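You operate a simulated robot arm through the tools that you are given. There is no shell and no other tool.

The job below is to be done with a simulated robot arm. You get a single attempt, and the scene is never put back.

Task
Put the yellow cone on the orange peg and set tension 5.
Fine: blue cone in drawer one, shut. Set down upright: blue thread cone.

The check looks at the end state, three seconds after you hand in, the way a careful person would. Anything else that was tipped, shoved, dropped, spilled or broken makes it a failure.

Robot
A 7-joint arm with a two-finger gripper, fixed in place. Base frame: the origin is at the foot of the arm, x ahead of it, y to its left, z up. Units: mm, rad, N and s.
With the tool pointing down near the work surface it reaches from about 320 to 760 mm from the base axis. Its first joint turns from -2.897 to 2.897 rad. Payload 1.71 kg.
The tool frame sits at the grasp point between the pads (the TCP): z along the fingers, y along the line on which they close. The tips reach 20 mm beyond it. The gripper opens to 96 mm. The gripper's body begins 113 mm behind the TCP.
Orientation is that of the tool frame in the base frame, as a unit quaternion [x, y, z, w]. With the fingers straight down and closing along the base's y, the tool's x points along the base's -x, its y along +y and its z along -z.

Tools
- The arm moves only by the tool step_arm. Its argument "rows" is one flat list of numbers, 7 for each row, row after row: the finger opening in mm, from 0 to 96, then the shift along the tool's x, y, z in units of 25 mm (1.0 is 25 mm), then the turn, a rotation vector about the tool's x, y, z in units of 4 degrees (1.0 is 4 degrees). In form: [claw, x, y, z, wx, wy, wz, claw, x, y, z, wx, wy, wz, ...]. A call has 1 to 20 rows; each row shifts and turns the commanded pose from where the row before left it, along the tool's axes as they then stand. A call with a number of a shift or a turn outside -1 to 1 is refused whole. A row lasts 0.2 s, in which the tool goes at most 50 mm and 0.15 rad; a call with a longer step from one row to the next is refused whole, and so is a gripper value outside its range. A pose out of reach is approached as far as the arm can. The call stops where the force on the tool passes 40 N (or 10 N more than at its start, if that is more) or the arm is blocked; 0.2 s more then pass. Each finger travels about 153 mm/s and halts on what it meets, pressing with about 33 N; the grip force reading is that of the motor and also rises with nothing between the fingers. The clock runs only during rows and for 0.2 s after the last one: add rows that do not move to give the fingers time. The reply holds the time, the measured pose of the TCP, the force on the tool along the base axes, the opening and the grip force, in the units named above and with some noise, with the torque about the TCP (base axes, N m) and any sound that the robot's microphone picked up.
- Cameras (640 x 400 px; columns grow to the right, rows downward): "scene" is fixed at [404.1, -633.4, 1486.4]; the picture's right is [1.00, 0.02, 0.00], its down [0.01, -0.45, -0.89] and it looks along [-0.02, 0.89, -0.45] (base axes); focal length 322 px, centre (320, 200). "wrist" rides on the gripper at [66, 14, -145] in the tool frame; the picture's right is [-0.21, 0.98, 0.00], its down [-0.88, -0.18, -0.45] and it looks along [-0.44, -0.09, 0.90] (tool axes); focal length 275 px, centre (320, 200). There is no depth. A picture from a camera that has moved, and an enlarged one, comes with that camera's place and axes in the base frame and with its lens. The place of the scene camera against the robot may be out by one fixed shift of up to 25 mm in any direction.
- get_image(camera): a new picture of that camera. No time passes.
- lift_body(by): slides the trunk up (or, below 0, down) by that many mm; the arm rides with it, the base frame stays. It gives what a move gives, with no picture.
- close_up(camera, box): a new picture of the part [left, top, right, bottom] of that camera's present view, enlarged. No time passes.
- finish_job(): hands the job in; it is judged then, once.

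Nothing tells you positions but the pictures and the camera data. Unless the task says otherwise, let go and move clear before handing in.

The tools are called by a JSON object that holds its "op" and its "data". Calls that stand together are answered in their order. step_arm: Moves the arm, as the interface text tells. Its arguments: {"type":"object","properties":{"rows":{"type":"array","items":{"type":"number"}}},"required":["rows"]} The other tools are called the same way: lift_body (by) slides the trunk up or down; get_image (camera) takes a picture; close_up (camera, box) takes an enlarged picture of a part of a camera's view; finish_job () hands the job in.

At the start:

```text
clock: 0.0
tcp_pos: [359.6, 374.7, 1210.9]
ee_rot: [0.0, 1.0, 0.0, -0.001]
contact_force: [-0.4, -0.4, 0.4]
ft_torque: [0.03, 0.03, 0.01]
width: 96.1
finger_force: 0.1
trunk travel left (down, up): [-200.0, 186.0]
```

scene: 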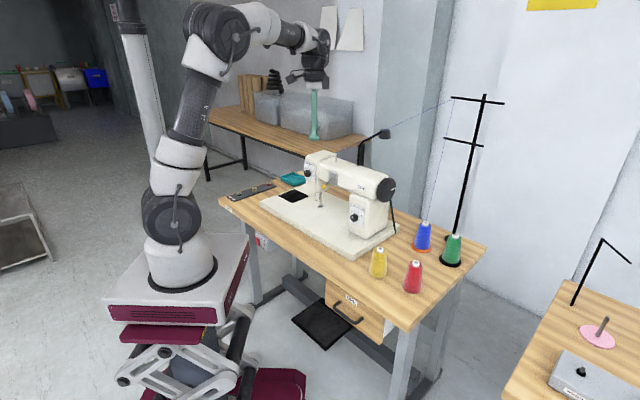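
wrist: 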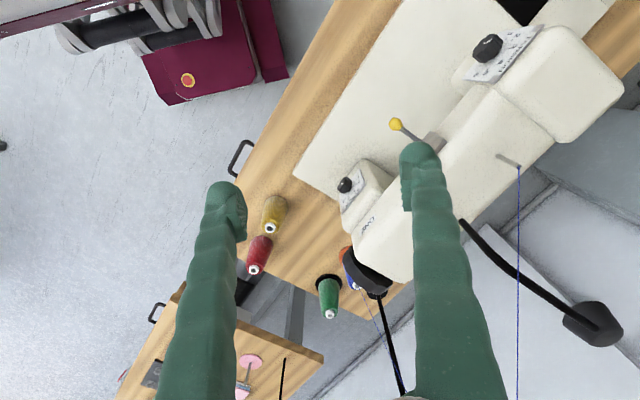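

I see a sewing table with a machine, four thread cones (yellow, red, blue on an orange base/peg, green on a black peg) and a drawer under the table. First I take enlarged views to sort out pegs, dials and the drawer.

{"op": "close_up", "data": {"camera": "scene", "box": [340, 200, 500, 300]}}

{"op": "close_up", "data": {"camera": "scene", "box": [220, 140, 412, 260]}}

{"op": "close_up", "data": {"camera": "scene", "box": [290, 260, 450, 360]}}

{"op": "close_up", "data": {"camera": "scene", "box": [480, 230, 640, 400]}}

{"op": "close_up", "data": {"camera": "wrist", "box": [220, 100, 420, 340]}}

```text
4.00 times, centred on (420, 250) of scene
camera zoom: at [404.1, -633.4, 1486.4], right [1.0, 0.02, 0.0], down [0.01, -0.45, -0.89], along [-0.02, 0.89, -0.45], focal length 1290 px, centre (-80, 0)
```

zoom: 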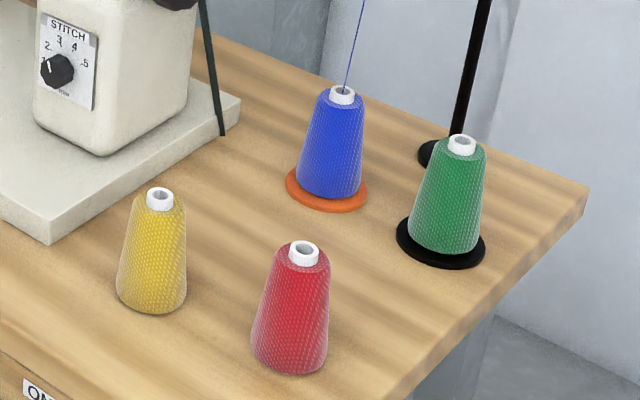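

```text
3.33 times, centred on (316, 200) of scene
camera zoom: at [404.1, -633.4, 1486.4], right [1.0, 0.02, 0.0], down [0.01, -0.45, -0.89], along [-0.02, 0.89, -0.45], focal length 1075 px, centre (333, 200)
```

zoom: 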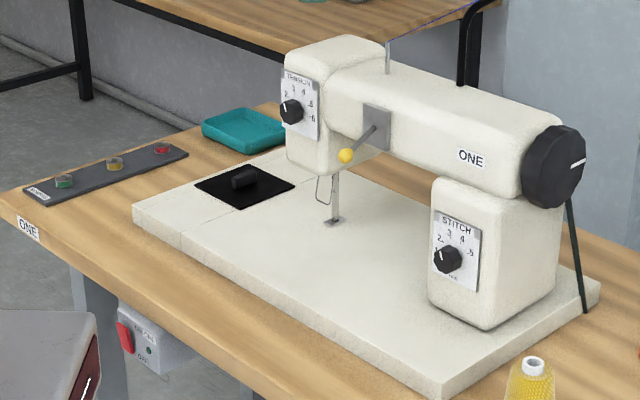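

```text
4.00 times, centred on (370, 310) of scene
camera zoom: at [404.1, -633.4, 1486.4], right [1.0, 0.02, 0.0], down [0.01, -0.45, -0.89], along [-0.02, 0.89, -0.45], focal length 1290 px, centre (120, -240)
```

zoom: 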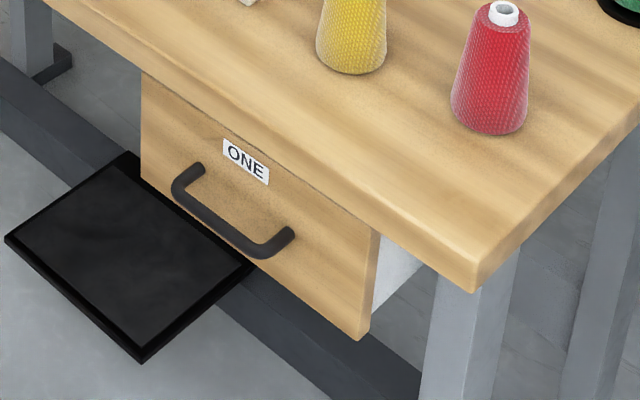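

```text
2.35 times, centred on (560, 315) of scene
camera zoom: at [404.1, -633.4, 1486.4], right [1.0, 0.02, 0.0], down [0.01, -0.45, -0.89], along [-0.02, 0.89, -0.45], focal length 758 px, centre (-245, -71)
```

zoom: 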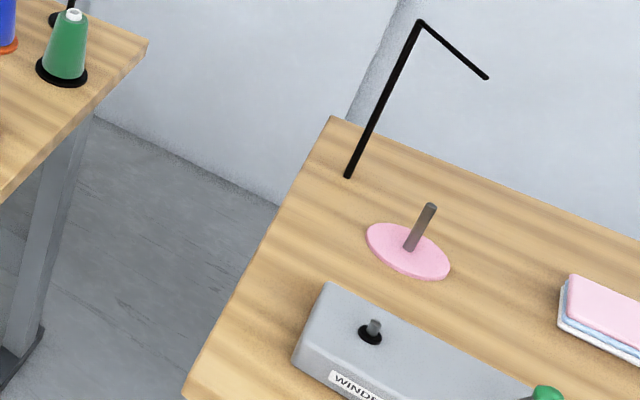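

```text
1.67 times, centred on (320, 220) of wrist
camera zoom: at [294.4, 388.6, 1353.7], right [0.21, 0.98, 0.0], down [0.88, -0.18, 0.44], along [0.43, -0.09, -0.9], focal length 459 px, centre (320, 167)
```

zoom: 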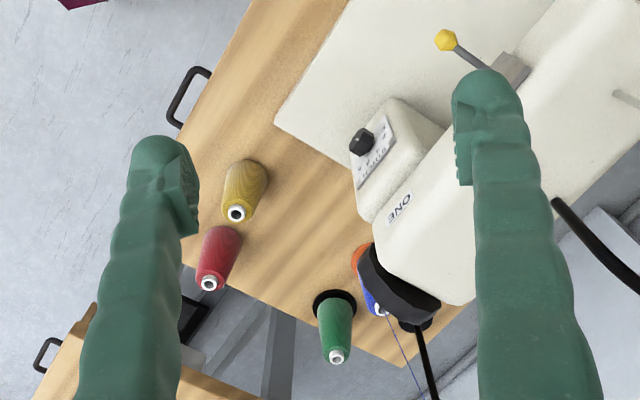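

The blue cone sits on the orange peg with its thread running up to the stand, so it has to come off first; the tension dial is on the head of machine ONE and drawer ONE is under the same table. I zoom in on the dial and the cones, from both cameras.

{"op": "close_up", "data": {"camera": "scene", "box": [295, 155, 327, 185]}}

{"op": "close_up", "data": {"camera": "wrist", "box": [450, 15, 570, 90]}}

{"op": "close_up", "data": {"camera": "scene", "box": [380, 80, 520, 270]}}

{"op": "close_up", "data": {"camera": "scene", "box": [225, 160, 321, 220]}}

```text
13.33 times, centred on (311, 170) of scene
camera zoom: at [404.1, -633.4, 1486.4], right [1.0, 0.02, 0.0], down [0.01, -0.45, -0.89], along [-0.02, 0.89, -0.45], focal length 4298 px, centre (440, 600)
```

zoom: 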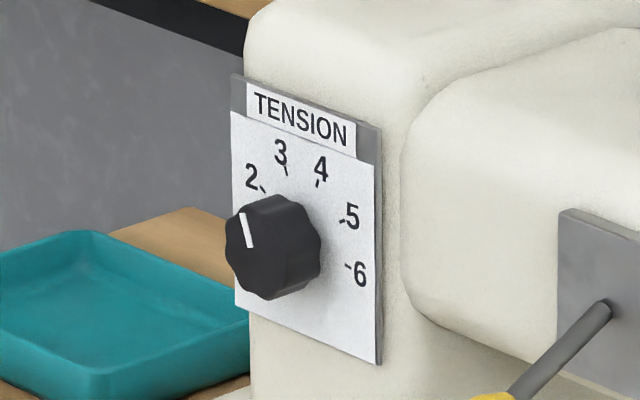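

```text
5.33 times, centred on (510, 52) of wrist
camera zoom: at [294.4, 388.6, 1353.7], right [0.21, 0.98, 0.0], down [0.88, -0.18, 0.44], along [0.43, -0.09, -0.9], focal length 1468 px, centre (-693, 987)
```

zoom: 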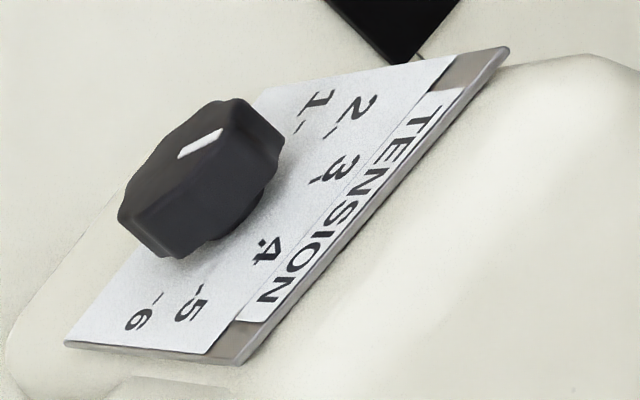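

```text
2.11 times, centred on (450, 175) of scene
camera zoom: at [404.1, -633.4, 1486.4], right [1.0, 0.02, 0.0], down [0.01, -0.45, -0.89], along [-0.02, 0.89, -0.45], focal length 679 px, centre (46, 253)
```

zoom: 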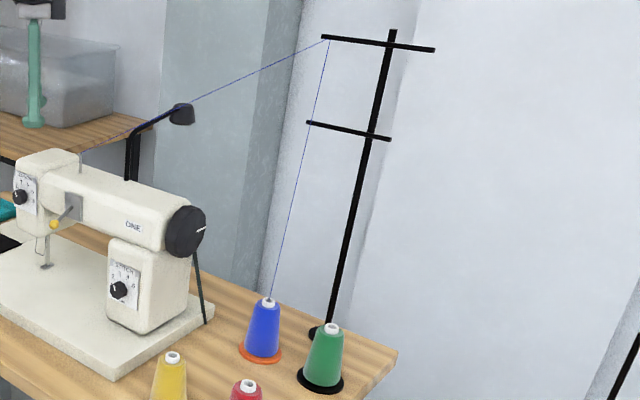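

```text
6.67 times, centred on (273, 190) of scene
camera zoom: at [404.1, -633.4, 1486.4], right [1.0, 0.02, 0.0], down [0.01, -0.45, -0.89], along [-0.02, 0.89, -0.45], focal length 2149 px, centre (633, 267)
```

zoom: 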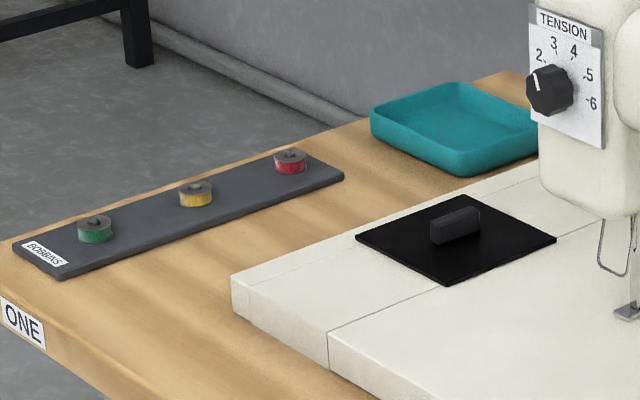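

The tension pointer stands near 2 and must go to 5. I turn the hand 45° so it squares up with the table (which looks rotated about 45° to the base), staying high above everything.

{"op": "step_arm", "data": {"rows": [96, 0, 0, 0, 0, 0, -1, 96, 0, 0, 0, 0, 0, -1, 96, 0, 0, 0, 0, 0, -1, 96, 0, 0, 0, 0, 0, -1, 96, 0, 0, 0, 0, 0, -1, 96, 0, 0, 0, 0, 0, -1, 96, 0, 0, 0, 0, 0, -1, 96, 0, 0, 0, 0, 0, -1, 96, 0, 0, 0, 0, 0, -1, 96, 0, 0, 0, 0, 0, -1, 96, 0, 0, 0, 0, 0, -1, 96, 0, 0, 0, 0, 0, -0.25]}}

{"op": "get_image", "data": {"camera": "wrist"}}

```text
clock: 2.6
tcp_pos: [341.9, 374.4, 1215.3]
ee_rot: [-0.383, 0.924, -0.003, 0.007]
contact_force: [0.1, -0.3, 0.1]
ft_torque: [-0.02, 0.02, -0.02]
width: 96.0
finger_force: 0.1
trunk travel left (down, up): [-200.0, 186.0]
```

```text
taken
camera wrist: at [283.8, 337.7, 1357.9], right [-0.55, 0.84, -0.01], down [0.74, 0.49, 0.46], along [0.39, 0.24, -0.89], focal length 275 px, centre (320, 200)
```

wrist: 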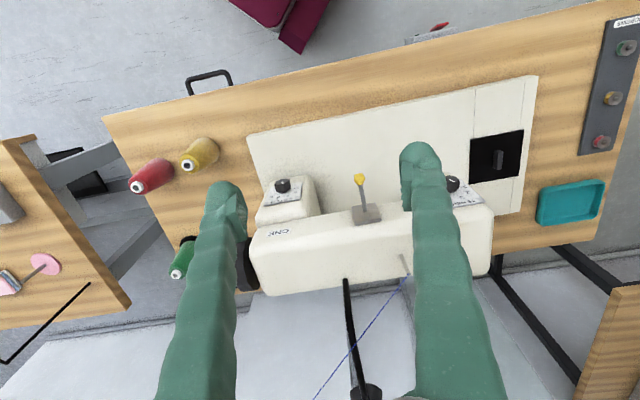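

The view is now squared to the table, but the measured position drifted about 18 mm from what I commanded. I wait one row to see whether that is lag or a reach limit.

{"op": "step_arm", "data": {"rows": [96, 0, 0, 0, 0, 0, 0, 96, 0, 0, 0, 0, 0, 0, 96, 0, 0, 0, 0, 0, 0]}}

{"op": "get_image", "data": {"camera": "scene"}}

```text
clock: 3.4
tcp_pos: [342.6, 374.4, 1215.1]
ee_rot: [-0.383, 0.924, -0.002, 0.008]
contact_force: [-0.8, -0.9, 0.1]
ft_torque: [0.03, -0.01, -0.02]
width: 96.1
finger_force: 0.0
trunk travel left (down, up): [-200.0, 186.0]
```

```text
taken
```

scene: 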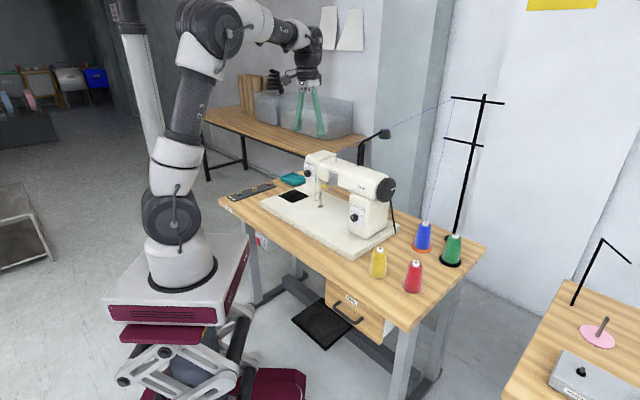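

The hand is near an upper limit of its range, so I go lower, where the space below is just the bare bed in front of the machine arm, and check tracking again.

{"op": "step_arm", "data": {"rows": [96, 0, 0, 1, 0, 0, 0, 96, 0, 0, 1, 0, 0, 0, 96, 0, 0, 1, 0, 0, 0, 96, 0, 0, 1, 0, 0, 0, 96, 0, 0, 0, 0, 0, 0]}}

{"op": "get_image", "data": {"camera": "wrist"}}

```text
clock: 4.6
tcp_pos: [342.9, 374.9, 1114.8]
ee_rot: [-0.382, 0.924, -0.003, 0.008]
contact_force: [-0.3, -0.5, -0.3]
ft_torque: [0.01, 0.0, 0.0]
width: 96.1
finger_force: 0.2
trunk travel left (down, up): [-200.0, 186.0]
```

```text
taken
camera wrist: at [283.8, 338.2, 1257.4], right [-0.55, 0.84, -0.01], down [0.74, 0.49, 0.46], along [0.39, 0.24, -0.89], focal length 275 px, centre (320, 200)
```

wrist: 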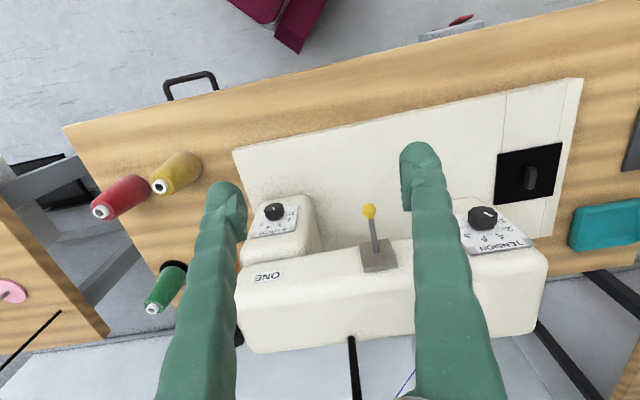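

Tracking is now exact; the table top comes out near z 750, its front-right corner near (638, 0), and the tension knob near (320, 600, 950). I pitch the hand toward horizontal to face the dial, staying above the machine's height.

{"op": "step_arm", "data": {"rows": [96, 0, 0, 0, 0, -1, 0, 96, 0, 0, 0, 0, -1, 0, 96, 0, 0, 0, 0, -1, 0, 96, 0, 0, 0, 0, -1, 0, 96, 0, 0, 0, 0, -1, 0, 96, 0, 0, 0, 0, -1, 0, 96, 0, 0, 0, 0, -1, 0, 96, 0, 0, 0, 0, -1, 0, 96, 0, 0, 0, 0, -1, 0, 96, 0, 0, 0, 0, -1, 0, 96, 0, 0, 0, 0, -1, 0, 96, 0, 0, 0, 0, 0, 0]}}

{"op": "get_image", "data": {"camera": "wrist"}}

{"op": "get_image", "data": {"camera": "scene"}}

```text
clock: 7.2
tcp_pos: [348.2, 372.5, 1120.8]
ee_rot: [-0.357, 0.863, 0.126, 0.333]
contact_force: [0.2, -0.2, 0.8]
ft_torque: [0.01, 0.02, 0.01]
width: 95.9
finger_force: 0.2
out of reach, approached as far as the arm can: row 11
trunk travel left (down, up): [-200.0, 186.0]
```

```text
taken
camera wrist: at [233.3, 281.2, 1182.7], right [-0.58, 0.81, 0.12], down [0.37, 0.13, 0.92], along [0.73, 0.58, -0.38], focal length 275 px, centre (320, 200)
```

wrist: 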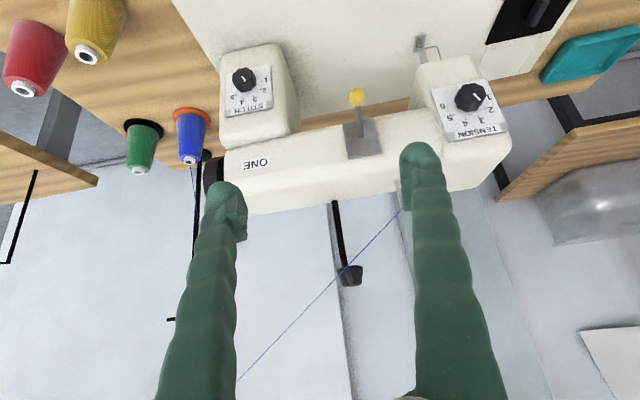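

```text
taken
```

scene: 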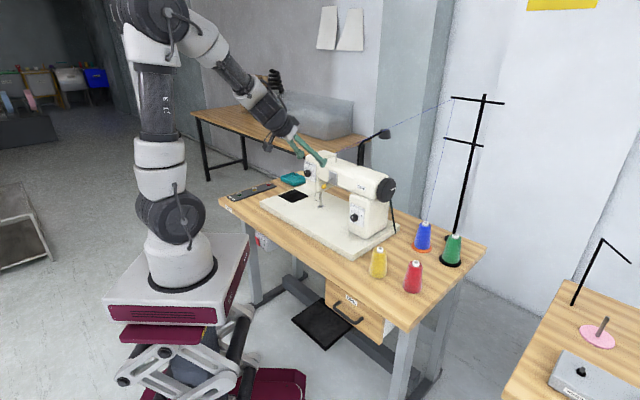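

The hand is tilted about 44° and the arm reports a reach limit there; being further out and lower should free it. I zoom on the dial from here first.

{"op": "close_up", "data": {"camera": "wrist", "box": [420, 65, 524, 150]}}

{"op": "close_up", "data": {"camera": "wrist", "box": [0, 0, 224, 180]}}

```text
4.71 times, centred on (472, 108) of wrist
camera zoom: at [233.3, 281.2, 1182.7], right [-0.58, 0.81, 0.12], down [0.37, 0.13, 0.92], along [0.73, 0.58, -0.38], focal length 1295 px, centre (-395, 635)
```

zoom: 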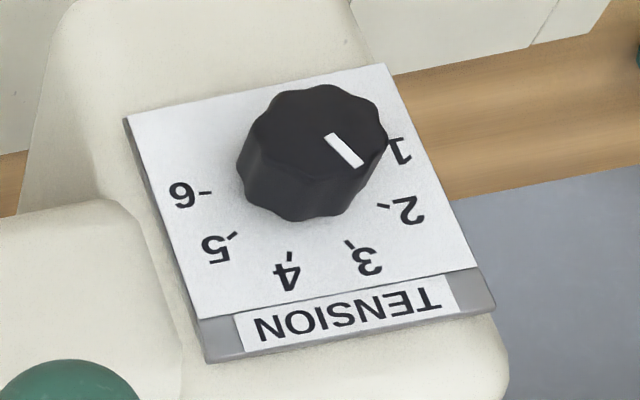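

```text
2.22 times, centred on (112, 90) of wrist
camera zoom: at [233.3, 281.2, 1182.7], right [-0.58, 0.81, 0.12], down [0.37, 0.13, 0.92], along [0.73, 0.58, -0.38], focal length 612 px, centre (782, 444)
```

zoom: 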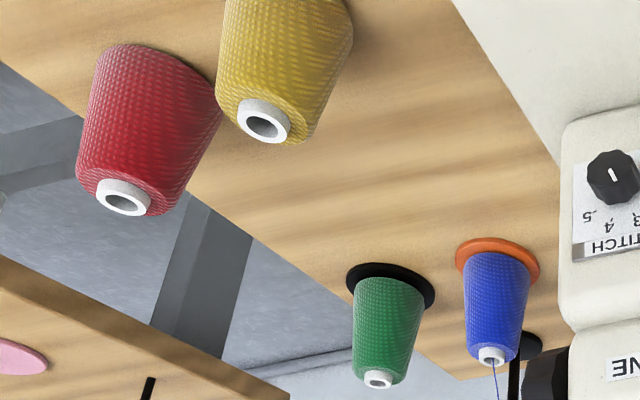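

The dial runs 1 to 6 over the upper half circle and the pointer is somewhere between 2 and 3; I need a straight-on view. I move sideways to stand in front of the dial, still above and in front of the machine head.

{"op": "step_arm", "data": {"rows": [96, 0, 0.9, 0, 0, 0, 0, 96, 0, 0.9, 0, 0, 0, 0, 96, 0, 0.9, 0, 0, 0, 0, 96, 0, 0.9, 0, 0, 0, 0, 96, 0, 0.9, 0, 0, 0, 0, 96, 0, 0.9, 0, 0, 0, 0, 96, 0, 0.9, 0, 0, 0, 0, 96, 0, 0.9, 0, 0, 0, 0, 96, 0, 0, 0, 0, 0, 0]}}

{"op": "lift_body", "data": {"by": 100}}

{"op": "get_image", "data": {"camera": "wrist"}}

```text
clock: 9.2
tcp_pos: [220.6, 500.9, 1112.0]
ee_rot: [-0.357, 0.863, 0.127, 0.334]
contact_force: [-0.1, 0.3, 0.8]
ft_torque: [0.02, -0.01, -0.01]
width: 96.2
finger_force: 0.0
trunk travel left (down, up): [-200.0, 186.0]
```

```text
clock: 10.5
tcp_pos: [220.6, 502.0, 1212.8]
ee_rot: [-0.357, 0.863, 0.127, 0.334]
contact_force: [-0.2, 0.1, 0.5]
ft_torque: [0.0, 0.02, 0.0]
width: 95.9
finger_force: 0.0
trunk travel left (down, up): [-300.0, 86.0]
```

```text
taken
camera wrist: at [105.3, 410.1, 1274.7], right [-0.58, 0.81, 0.12], down [0.37, 0.13, 0.92], along [0.73, 0.58, -0.38], focal length 275 px, centre (320, 200)
```

wrist: 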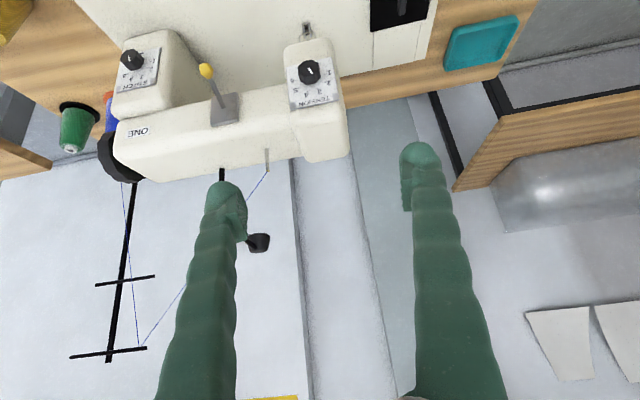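

The knob face triangulates to about (317, 587, 975). I lower the hand straight down in front of it, then continue pitching toward horizontal.

{"op": "step_arm", "data": {"rows": [96, 0.667, 0.019, 0.744, 0, 0, 0, 96, 0.667, 0.019, 0.744, 0, 0, 0, 96, 0.667, 0.019, 0.744, 0, 0, 0, 96, 0.667, 0.019, 0.744, 0, 0, 0, 96, 0.667, 0.019, 0.744, 0, 0, 0, 96, 0.667, 0.019, 0.744, 0, 0, 0, 96, 0.667, 0.019, 0.744, 0, 0, 0, 96, 0.667, 0.019, 0.744, 0, 0, 0, 96, 0, 0, 0, 0, 0, 0]}}

{"op": "step_arm", "data": {"rows": [96, 0, 0, 0, 0, -1, 0, 96, 0, 0, 0, 0, -1, 0, 96, 0, 0, 0, 0, -1, 0, 96, 0, 0, 0, 0, -1, 0, 96, 0, 0, 0, 0, -1, 0, 96, 0, 0, 0, 0, -1, 0, 96, 0, 0, 0, 0, -1, 0, 96, 0, 0, 0, 0, -1, 0, 96, 0, 0, 0, 0, -1, 0, 96, 0, 0, 0, 0, -1, 0, 96, 0, 0, 0, 0, -1, 0, 96, 0, 0, 0, 0, -1, 0, 96, 0, 0, 0, 0, 0, 0]}}

{"op": "get_image", "data": {"camera": "wrist"}}

{"op": "get_image", "data": {"camera": "scene"}}

```text
clock: 12.5
tcp_pos: [219.5, 499.9, 1011.0]
ee_rot: [-0.356, 0.864, 0.126, 0.334]
contact_force: [-0.3, 0.1, -0.1]
ft_torque: [0.04, 0.0, -0.01]
width: 96.0
finger_force: 0.0
trunk travel left (down, up): [-300.0, 86.0]
```

```text
clock: 15.3
tcp_pos: [220.6, 503.3, 1012.7]
ee_rot: [-0.277, 0.654, 0.26, 0.654]
contact_force: [1.1, -0.1, 0.4]
ft_torque: [-0.01, -0.01, 0.06]
width: 96.3
finger_force: 0.1
trunk travel left (down, up): [-300.0, 86.0]
```

```text
taken
camera wrist: at [108.1, 410.2, 945.3], right [-0.69, 0.7, 0.19], down [-0.2, -0.43, 0.88], along [0.7, 0.57, 0.43], focal length 275 px, centre (320, 200)
```

wrist: 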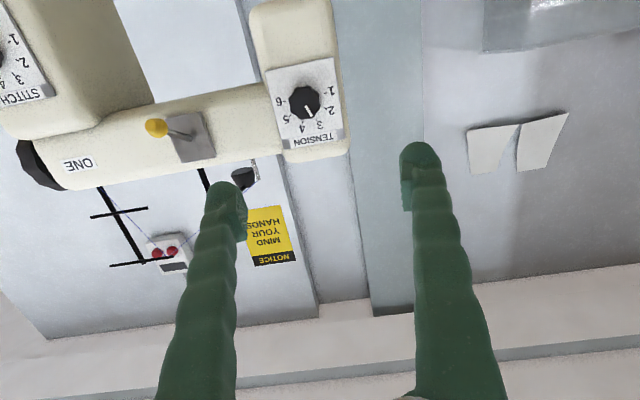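

```text
taken
```

scene: 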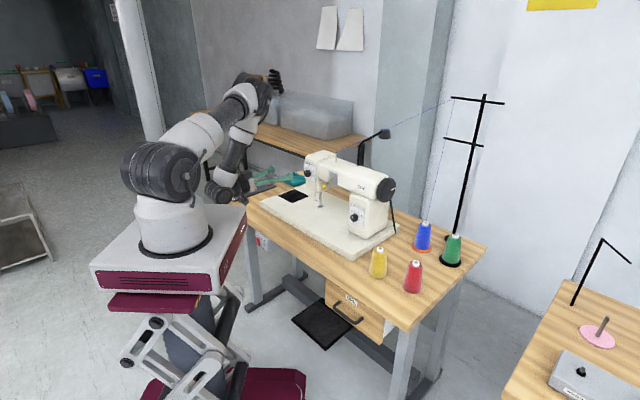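

The hand is now level, facing the dial. I zoom in on it to read the pointer and scale.

{"op": "close_up", "data": {"camera": "wrist", "box": [256, 50, 360, 150]}}

{"op": "close_up", "data": {"camera": "scene", "box": [180, 60, 340, 210]}}

```text
4.00 times, centred on (308, 100) of wrist
camera zoom: at [108.1, 410.2, 945.3], right [-0.69, 0.7, 0.19], down [-0.2, -0.43, 0.88], along [0.7, 0.57, 0.43], focal length 1101 px, centre (368, 600)
```

zoom: 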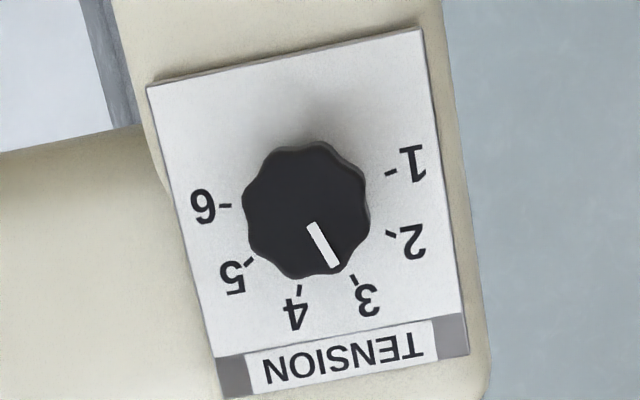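

```text
2.67 times, centred on (260, 135) of scene
camera zoom: at [404.1, -633.4, 1486.4], right [1.0, 0.02, 0.0], down [0.01, -0.45, -0.89], along [-0.02, 0.89, -0.45], focal length 860 px, centre (480, 373)
```

zoom: 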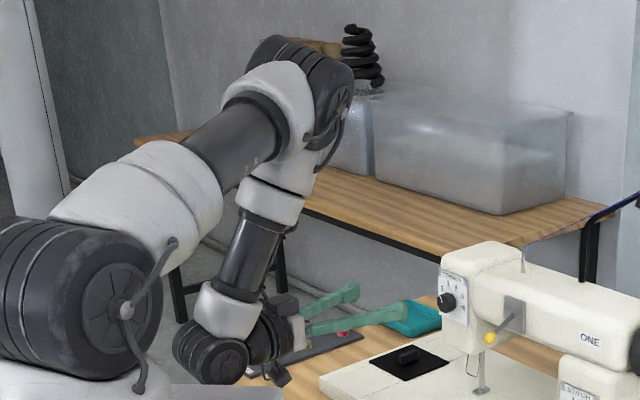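

The pointer stands at 3 and the numbers are 36° apart clockwise, so setting 5 needs a 72° clockwise turn. The knob face is about 128 mm ahead, 39 mm down and 7 mm to the side of the TCP; I line up in front of it and pre-turn the hand by -36° so the turn stays mid-range.

{"op": "step_arm", "data": {"rows": [80, 0.516, -0.095, 0.8, 0, 0, 0, 80, 0.516, -0.095, 0.8, 0, 0, 0, 80, 0.516, -0.095, 0.8, 0, 0, 0, 80, 0, 0, 0.4, 0, 0, 0, 80, 0, 0, 0, 0, 0, -1, 80, 0, 0, 0, 0, 0, -1, 80, 0, 0, 0, 0, 0, -1, 80, 0, 0, 0, 0, 0, -1, 80, 0, 0, 0, 0, 0, -1, 80, 0, 0, 0, 0, 0, -1, 80, 0, 0, 0, 0, 0, -1, 80, 0, 0, 0, 0, 0, -1, 80, 0, 0, 0, 0, 0, -1, 80, 0, 0, 0, 0, 0, 0]}}

{"op": "get_image", "data": {"camera": "wrist"}}

{"op": "get_image", "data": {"camera": "scene"}}

```text
clock: 18.3
tcp_pos: [274.8, 543.8, 972.8]
ee_rot: [-0.464, 0.536, 0.045, 0.704]
contact_force: [0.1, 0.0, 0.1]
ft_torque: [0.02, 0.02, 0.0]
width: 79.6
finger_force: 0.1
trunk travel left (down, up): [-300.0, 86.0]
```

```text
taken
camera wrist: at [190.9, 422.3, 911.1], right [-0.64, 0.64, -0.43], down [-0.58, -0.04, 0.81], along [0.51, 0.76, 0.4], focal length 275 px, centre (320, 200)
```

wrist: 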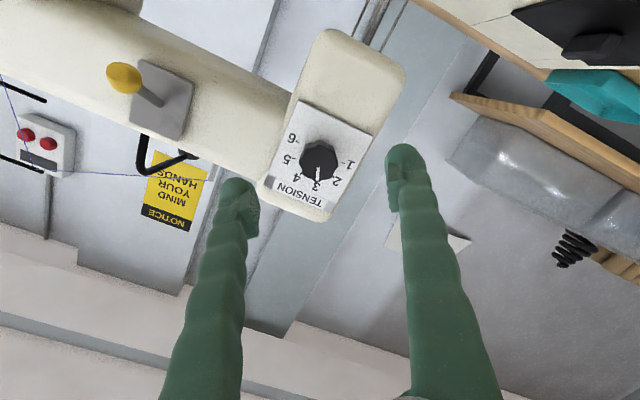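

```text
taken
```

scene: 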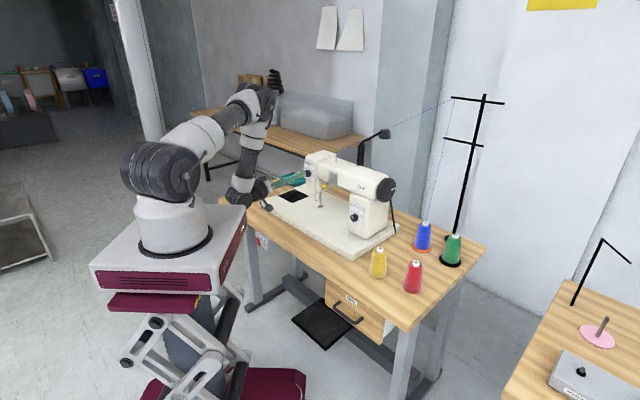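

The hand is in front of the knob, about 60 mm short of it. I zoom in to check the centring before going in.

{"op": "close_up", "data": {"camera": "wrist", "box": [256, 95, 388, 220]}}

```text
3.20 times, centred on (322, 158) of wrist
camera zoom: at [190.9, 422.3, 911.1], right [-0.64, 0.64, -0.43], down [-0.58, -0.04, 0.81], along [0.51, 0.76, 0.4], focal length 881 px, centre (314, 336)
```

zoom: 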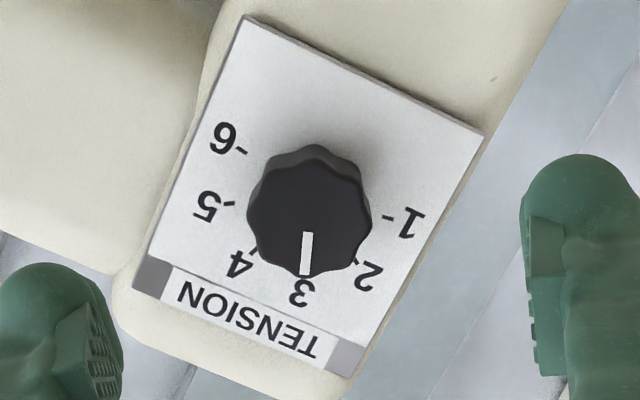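

The knob is centred within about 3 mm. I go in 50 mm so the tips pass the knob face without touching the plate, then check.

{"op": "step_arm", "data": {"rows": [80, -0.05, -0.03, 0.5, 0, 0, 0, 80, -0.05, -0.03, 0.5, 0, 0, 0, 80, 0, 0, 0.5, 0, 0, 0, 80, 0, 0, 0.5, 0, 0, 0, 80, 0, 0, 0, 0, 0, 0]}}

{"op": "get_image", "data": {"camera": "wrist"}}

{"op": "close_up", "data": {"camera": "scene", "box": [240, 130, 360, 205]}}

```text
clock: 19.5
tcp_pos: [310.7, 578.5, 974.0]
ee_rot: [-0.464, 0.536, 0.045, 0.704]
contact_force: [-0.5, 0.1, 0.9]
ft_torque: [-0.05, -0.01, 0.01]
width: 80.0
finger_force: 0.0
trunk travel left (down, up): [-300.0, 86.0]
```

```text
taken
camera wrist: at [226.5, 456.5, 913.1], right [-0.64, 0.64, -0.43], down [-0.58, -0.04, 0.81], along [0.51, 0.76, 0.4], focal length 275 px, centre (320, 200)
```

wrist: 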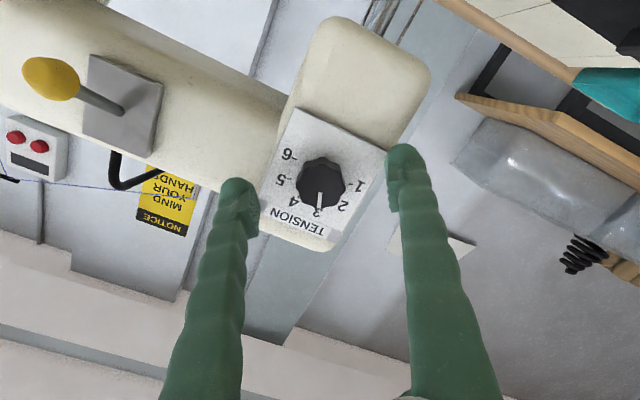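

```text
5.33 times, centred on (300, 168) of scene
camera zoom: at [404.1, -633.4, 1486.4], right [1.0, 0.02, 0.0], down [0.01, -0.45, -0.89], along [-0.02, 0.89, -0.45], focal length 1719 px, centre (427, 373)
```

zoom: 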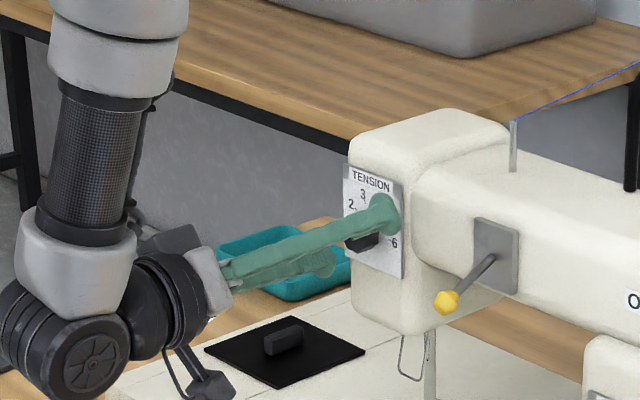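

The tips are beside the knob, clear of the plate. I close on it.

{"op": "step_arm", "data": {"rows": [50, 0, 0, 0, 0, 0, 0, 32, 0, 0, 0, 0, 0, 0, 20, 0, 0, 0, 0, 0, 0, 20, 0, 0, 0, 0, 0, 0, 20, 0, 0, 0, 0, 0, 0]}}

{"op": "close_up", "data": {"camera": "wrist", "box": [230, 100, 410, 260]}}

```text
clock: 20.7
tcp_pos: [310.8, 578.8, 974.5]
ee_rot: [-0.464, 0.536, 0.044, 0.704]
contact_force: [-1.2, 0.7, 0.0]
ft_torque: [-0.04, 0.0, 0.0]
width: 28.5
finger_force: 34.7
trunk travel left (down, up): [-300.0, 86.0]
```

```text
2.50 times, centred on (320, 180) of wrist
camera zoom: at [226.3, 456.6, 913.0], right [-0.64, 0.64, -0.43], down [-0.58, -0.04, 0.81], along [0.51, 0.76, 0.4], focal length 688 px, centre (320, 250)
```

zoom: 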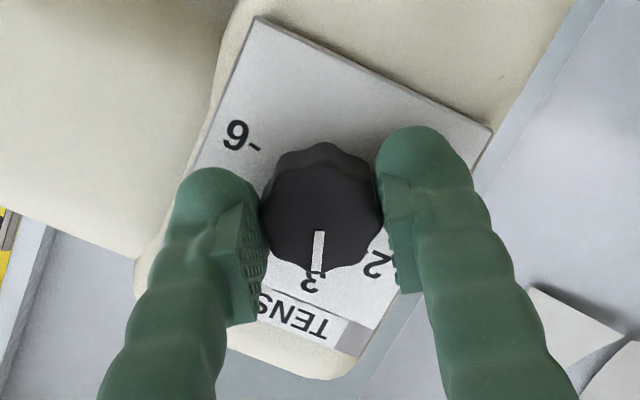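

The knob is held (28.5 mm wide, balanced forces). I turn it clockwise by half the way, 36°, and look.

{"op": "step_arm", "data": {"rows": [20, 0, 0, 0, 0, 0, 1, 20, 0, 0, 0, 0, 0, 1, 20, 0, 0, 0, 0, 0, 1, 20, 0, 0, 0, 0, 0, 1, 20, 0, 0, 0, 0, 0, 1, 20, 0, 0, 0, 0, 0, 1, 20, 0, 0, 0, 0, 0, 1, 20, 0, 0, 0, 0, 0, 1, 20, 0, 0, 0, 0, 0, 1, 20, 0, 0, 0, 0, 0, 0]}}

{"op": "close_up", "data": {"camera": "wrist", "box": [230, 100, 410, 260]}}

```text
clock: 22.9
tcp_pos: [309.7, 578.6, 973.6]
ee_rot: [-0.273, 0.654, 0.261, 0.656]
contact_force: [-7.4, -5.4, -6.6]
ft_torque: [-0.03, 0.04, -0.01]
width: 28.7
finger_force: 34.7
trunk travel left (down, up): [-300.0, 86.0]
```

```text
2.50 times, centred on (320, 180) of wrist
camera zoom: at [197.1, 486.4, 907.6], right [-0.69, 0.7, 0.19], down [-0.2, -0.43, 0.88], along [0.7, 0.57, 0.43], focal length 688 px, centre (320, 250)
```

zoom: 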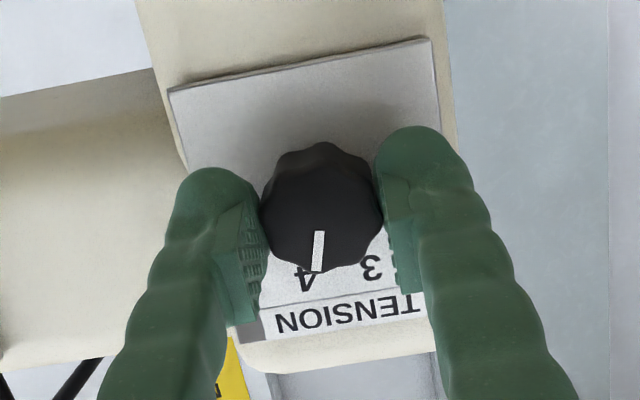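

The knob turns with the hand and now points at 4, with no slip. I turn the remaining 36°.

{"op": "step_arm", "data": {"rows": [20, 0, 0, 0, 0, 0, 1, 20, 0, 0, 0, 0, 0, 1, 20, 0, 0, 0, 0, 0, 1, 20, 0, 0, 0, 0, 0, 1, 20, 0, 0, 0, 0, 0, 1, 20, 0, 0, 0, 0, 0, 1, 20, 0, 0, 0, 0, 0, 1, 20, 0, 0, 0, 0, 0, 1, 20, 0, 0, 0, 0, 0, 1, 20, 0, 0, 0, 0, 0, 0]}}

{"op": "close_up", "data": {"camera": "wrist", "box": [230, 100, 410, 260]}}

{"op": "close_up", "data": {"camera": "scene", "box": [270, 140, 350, 190]}}

```text
clock: 24.0
tcp_pos: [305.6, 576.0, 979.0]
ee_rot: [-0.171, 0.689, 0.329, 0.623]
contact_force: [48.0, -11.6, -12.4]
ft_torque: [0.3, -0.59, -0.46]
width: 28.8
finger_force: 34.7
out of reach, approached as far as the arm can: row 4, 5
trunk travel left (down, up): [-300.0, 86.0]
stopped in row 5: the force on the tool passed its limit at 49 N (the readings are from after the stop); the commanded pose is now the measured one
```

```text
2.50 times, centred on (320, 180) of wrist
camera zoom: at [177.5, 500.3, 918.2], right [-0.6, 0.67, 0.44], down [-0.07, -0.58, 0.81], along [0.8, 0.45, 0.39], focal length 688 px, centre (320, 250)
```

zoom: 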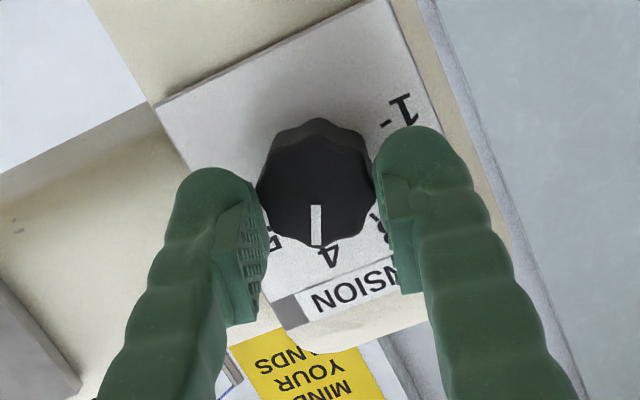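

```text
8.00 times, centred on (310, 165) of scene
camera zoom: at [404.1, -633.4, 1486.4], right [1.0, 0.02, 0.0], down [0.01, -0.45, -0.89], along [-0.02, 0.89, -0.45], focal length 2579 px, centre (400, 480)
```

zoom: 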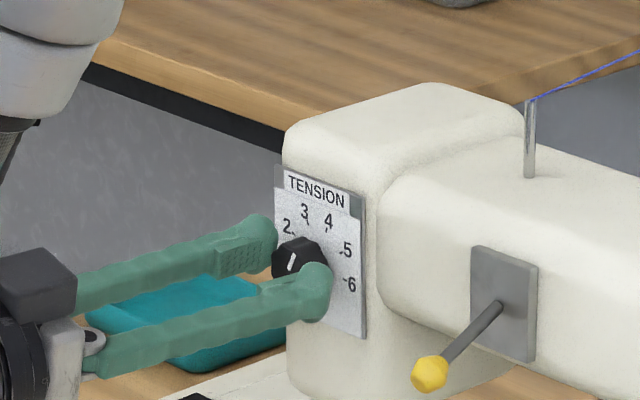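

The arm ran into a joint limit partway (pointer between 4 and 5), so the hand strained. I let go of the knob now to relieve the force and back straight out.

{"op": "step_arm", "data": {"rows": [45, 0, 0, 0, 0, 0, 0, 60, 0, 0, 0, 0, 0, 0, 60, 0, 0, 0, 0, 0, 0]}}

{"op": "get_image", "data": {"camera": "wrist"}}

```text
clock: 24.8
tcp_pos: [292.3, 581.4, 980.7]
ee_rot: [-0.175, 0.688, 0.338, 0.618]
contact_force: [-0.2, 0.2, 0.5]
ft_torque: [0.02, -0.01, 0.02]
width: 60.0
finger_force: 0.0
trunk travel left (down, up): [-300.0, 86.0]
```

```text
taken
camera wrist: at [165.5, 503.8, 920.1], right [-0.61, 0.66, 0.44], down [-0.05, -0.59, 0.81], along [0.79, 0.47, 0.39], focal length 275 px, centre (320, 200)
```

wrist: 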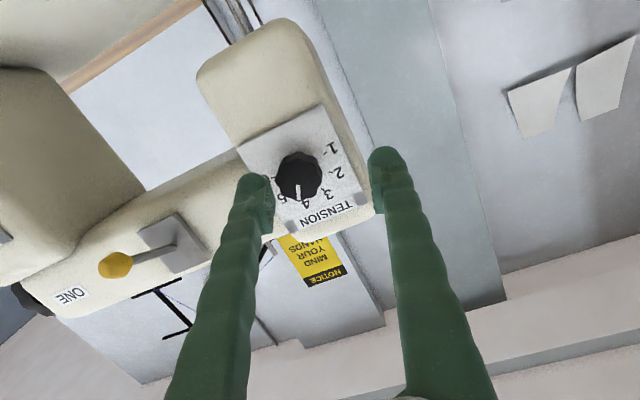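

Forces are back to zero. I back out 50 mm and turn the hand back to about -36° roll for a second grip.

{"op": "step_arm", "data": {"rows": [60, 0, 0, -1, 0, 0, 0, 60, 0, 0, -1, 0, 0, 0, 60, 0, 0, 0, 0, 0, -1, 60, 0, 0, 0, 0, 0, -1, 60, 0, 0, 0, 0, 0, -1, 60, 0, 0, 0, 0, 0, -1, 60, 0, 0, 0, 0, 0, -1, 60, 0, 0, 0, 0, 0, -1, 60, 0, 0, 0, 0, 0, -1, 60, 0, 0, 0, 0, 0, -1, 60, 0, 0, 0, 0, 0, -1, 60, 0, 0, 0, 0, 0, -1, 60, 0, 0, 0, 0, 0, -1, 60, 0, 0, 0, 0, 0, -1, 60, 0, 0, 0, 0, 0, -1, 60, 0, 0, 0, 0, 0, 0]}}

{"op": "get_image", "data": {"camera": "wrist"}}

{"op": "close_up", "data": {"camera": "wrist", "box": [240, 80, 400, 230]}}

{"op": "get_image", "data": {"camera": "scene"}}

```text
clock: 28.2
tcp_pos: [256.4, 548.1, 981.3]
ee_rot: [-0.459, 0.541, 0.033, 0.704]
contact_force: [-0.5, 0.5, -0.3]
ft_torque: [0.02, -0.01, 0.0]
width: 60.0
finger_force: 0.2
trunk travel left (down, up): [-300.0, 86.0]
```

```text
taken
camera wrist: at [169.2, 426.5, 919.8], right [-0.62, 0.66, -0.44], down [-0.59, -0.01, 0.81], along [0.53, 0.75, 0.39], focal length 275 px, centre (320, 200)
```

wrist: 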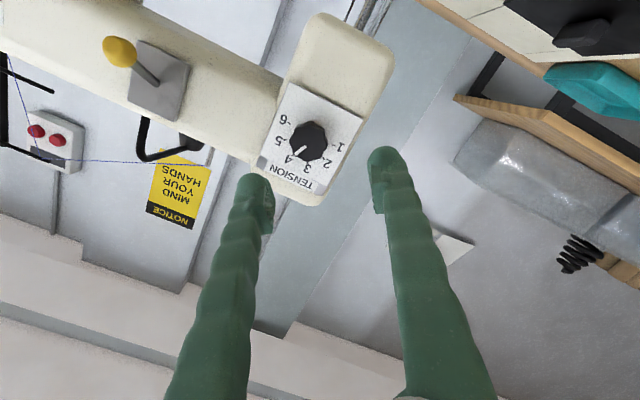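

```text
2.67 times, centred on (320, 155) of wrist
camera zoom: at [169.2, 426.5, 919.8], right [-0.62, 0.66, -0.44], down [-0.59, -0.01, 0.81], along [0.53, 0.75, 0.39], focal length 734 px, centre (320, 320)
```

zoom: 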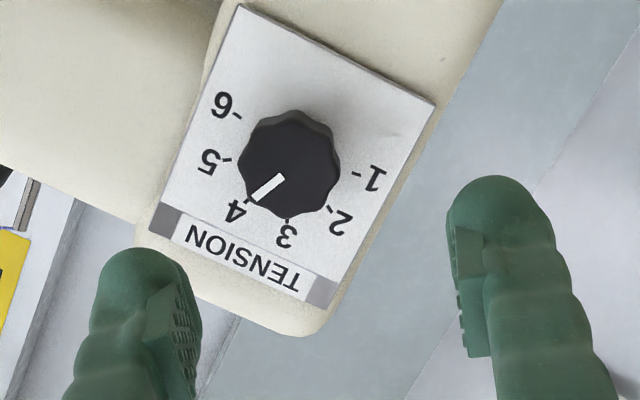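

```text
taken
```

scene: 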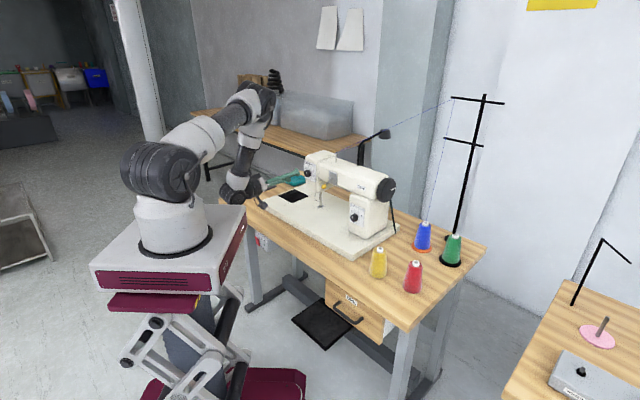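

The machine has not moved. Measured on the plate, the pointer is now at about 25° and tick 5 at 54°, so about 29° remain. I square the hand to the dial again, realign on the knob axis and go in.

{"op": "step_arm", "data": {"rows": [70, 0, 0, 0, -0.337, -0.26, 0, 70, 0.308, -0.14, 0, 0, 0, 0, 70, 0.308, -0.14, 0, 0, 0, 0, 70, 0, 0, 0.6, 0, 0, 0, 70, 0, 0, 0.6, 0, 0, 0, 70, 0, 0, 0, 0, 0, 0]}}

{"op": "close_up", "data": {"camera": "wrist", "box": [230, 80, 410, 240]}}

```text
clock: 29.6
tcp_pos: [289.2, 557.0, 973.1]
ee_rot: [-0.468, 0.534, 0.043, 0.703]
contact_force: [-0.2, -0.4, 0.7]
ft_torque: [0.01, 0.01, 0.01]
width: 69.8
finger_force: 0.1
trunk travel left (down, up): [-300.0, 86.0]
```

```text
2.50 times, centred on (320, 160) of wrist
camera zoom: at [205.4, 434.7, 912.1], right [-0.64, 0.64, -0.43], down [-0.59, -0.03, 0.81], along [0.5, 0.77, 0.39], focal length 688 px, centre (320, 300)
```

zoom: 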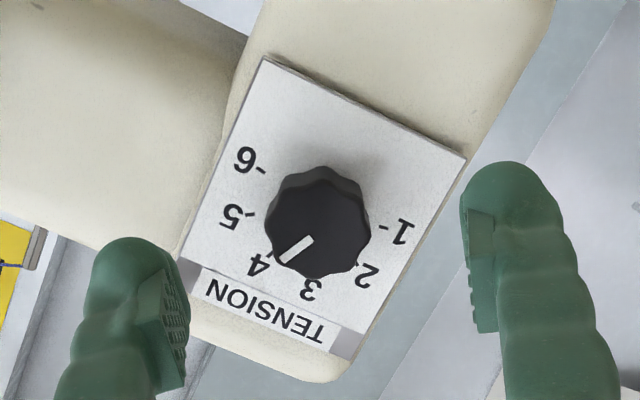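

Aligned; 30 mm to go to the grip depth. I go in and close on the knob.

{"op": "step_arm", "data": {"rows": [70, -0.04, 0.04, 0.6, 0, 0, 0, 70, 0, 0, 0.6, 0, 0, 0, 70, 0, 0, 0, 0, 0, 0, 45, 0, 0, 0, 0, 0, 0, 20, 0, 0, 0, 0, 0, 0, 20, 0, 0, 0, 0, 0, 0, 20, 0, 0, 0, 0, 0, 0]}}

{"op": "close_up", "data": {"camera": "wrist", "box": [230, 100, 410, 260]}}

```text
clock: 31.2
tcp_pos: [311.2, 577.8, 974.0]
ee_rot: [-0.466, 0.534, 0.042, 0.704]
contact_force: [10.6, -6.2, 11.4]
ft_torque: [0.1, -0.04, -0.22]
width: 28.4
finger_force: 34.9
trunk travel left (down, up): [-300.0, 86.0]
```

```text
2.50 times, centred on (320, 180) of wrist
camera zoom: at [227.0, 456.2, 912.6], right [-0.63, 0.64, -0.43], down [-0.59, -0.03, 0.81], along [0.5, 0.77, 0.4], focal length 688 px, centre (320, 250)
```

zoom: 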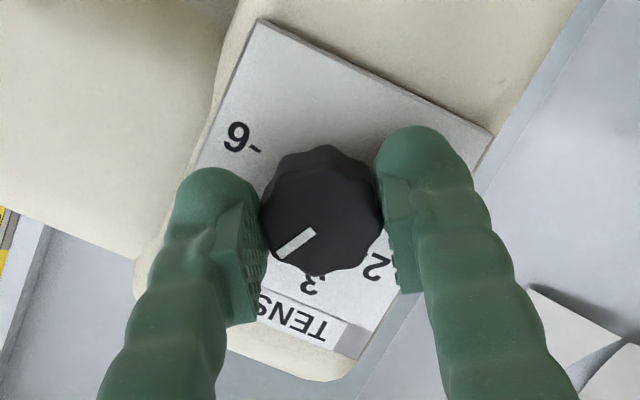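

Held again; the pointer reads about 27-28°, so I turn 26° clockwise and look before releasing.

{"op": "step_arm", "data": {"rows": [20, 0, 0, 0, 0, 0, 1, 20, 0, 0, 0, 0, 0, 1, 20, 0, 0, 0, 0, 0, 1, 20, 0, 0, 0, 0, 0, 1, 20, 0, 0, 0, 0, 0, 1, 20, 0, 0, 0, 0, 0, 1, 20, 0, 0, 0, 0, 0, 0.5, 20, 0, 0, 0, 0, 0, 0]}}

{"op": "close_up", "data": {"camera": "wrist", "box": [230, 100, 410, 260]}}

```text
clock: 33.0
tcp_pos: [310.3, 578.1, 973.9]
ee_rot: [-0.334, 0.626, 0.201, 0.676]
contact_force: [16.4, 1.3, 16.3]
ft_torque: [0.2, -0.17, -0.1]
width: 28.3
finger_force: 35.0
trunk travel left (down, up): [-300.0, 86.0]
```

```text
2.50 times, centred on (320, 180) of wrist
camera zoom: at [205.9, 477.3, 905.8], right [-0.7, 0.71, 0.01], down [-0.31, -0.31, 0.9], along [0.64, 0.63, 0.44], focal length 688 px, centre (320, 250)
```

zoom: 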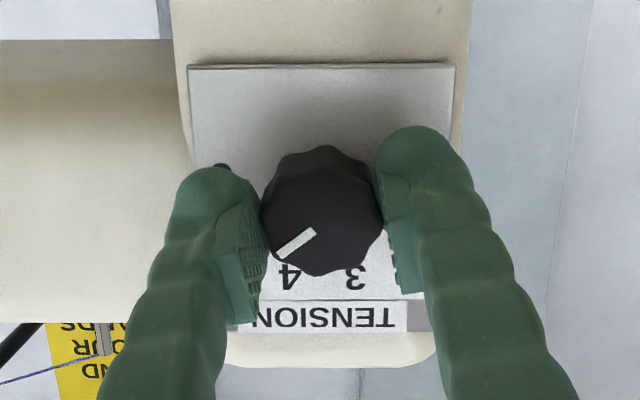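

The pointer now reads about 55°, right at 5. I release, back out and verify.

{"op": "step_arm", "data": {"rows": [45, 0, 0, 0, 0, 0, 0, 70, 0, 0, 0, 0, 0, 0, 70, 0, 0, 0, 0, 0, 0, 70, 0, 0, -0.8, 0, 0, 0, 70, 0, 0, -0.8, 0, 0, 0, 70, 0, 0, -0.8, 0, 0, 0, 70, 0, 0, -0.8, 0, 0, 0, 70, 0, 0, 0, 0, 0, 0]}}

{"op": "get_image", "data": {"camera": "wrist"}}

{"op": "close_up", "data": {"camera": "wrist", "box": [260, 80, 380, 190]}}

{"op": "close_up", "data": {"camera": "scene", "box": [295, 155, 327, 185]}}

```text
clock: 34.8
tcp_pos: [251.9, 523.5, 973.6]
ee_rot: [-0.335, 0.626, 0.2, 0.675]
contact_force: [0.4, 0.2, -0.3]
ft_torque: [0.02, -0.04, 0.0]
width: 70.2
finger_force: 0.0
trunk travel left (down, up): [-300.0, 86.0]
```

```text
taken
camera wrist: at [148.0, 420.9, 905.9], right [-0.7, 0.71, 0.0], down [-0.31, -0.31, 0.9], along [0.64, 0.63, 0.44], focal length 275 px, centre (320, 200)
```

wrist: 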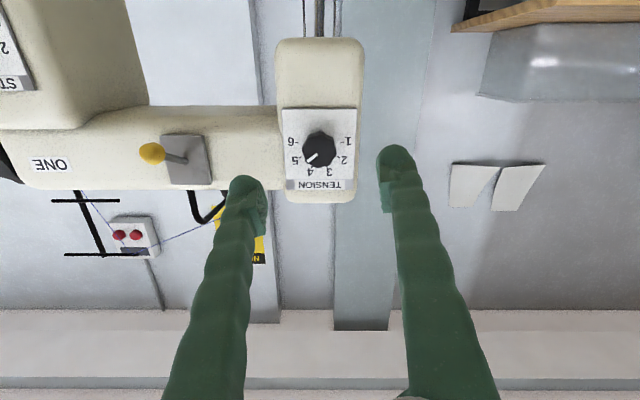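

```text
3.64 times, centred on (320, 135) of wrist
camera zoom: at [148.0, 420.9, 905.9], right [-0.7, 0.71, 0.0], down [-0.31, -0.31, 0.9], along [0.64, 0.63, 0.44], focal length 1001 px, centre (320, 436)
```

zoom: 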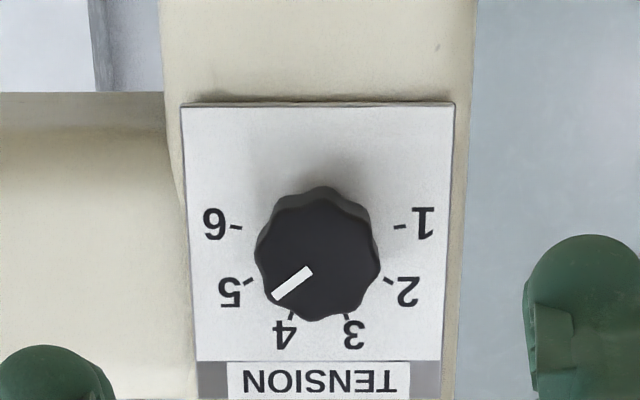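

```text
13.33 times, centred on (311, 170) of scene
camera zoom: at [404.1, -633.4, 1486.4], right [1.0, 0.02, 0.0], down [0.01, -0.45, -0.89], along [-0.02, 0.89, -0.45], focal length 4298 px, centre (440, 600)
```

zoom: 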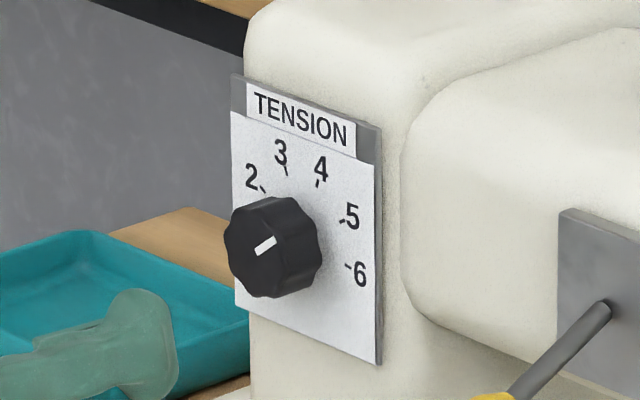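

Tension reads 5 squarely. Next is the cones: before deciding where the blue one goes I want a good look at drawer ONE and its depth. I back off, pitch the hand 45° down and sweep sideways in front of the machine toward the drawer.

{"op": "step_arm", "data": {"rows": [70, 0, 0, -0.8, 0, 0, 0, 70, 0, 0, -0.8, 0, 0, 0.9, 70, 0, 0, 0, 0, 0, 1, 70, 0, 0, 0, 0, 0, 1, 70, 0, 0, 0, 0, 1, 0, 70, 0, 0, 0, 0, 1, 0, 70, 0, 0, 0, 0, 1, 0, 70, 0, 0, 0, 0, 1, 0, 70, 0, 0, 0, 0, 1, 0, 70, 0, 0, 0, 0, 1, 0, 70, 0, 0, 0, 0, 1, 0, 70, 0, 0, 0, 0, 1, 0, 70, 0, 0, 0, 0, 1, 0, 70, 0, 0, 0, 0, 1, 0, 70, 0, 0, 0, 0, 1, 0, 70, 0, 0, 0, 0, 0, 0]}}

```text
clock: 38.2
tcp_pos: [229.5, 510.8, 976.6]
ee_rot: [-0.35, 0.853, 0.147, 0.359]
contact_force: [0.6, -0.1, -0.1]
ft_torque: [0.03, -0.01, 0.0]
width: 70.1
finger_force: 0.0
out of reach, approached as far as the arm can: row 3, 4
trunk travel left (down, up): [-300.0, 86.0]
```

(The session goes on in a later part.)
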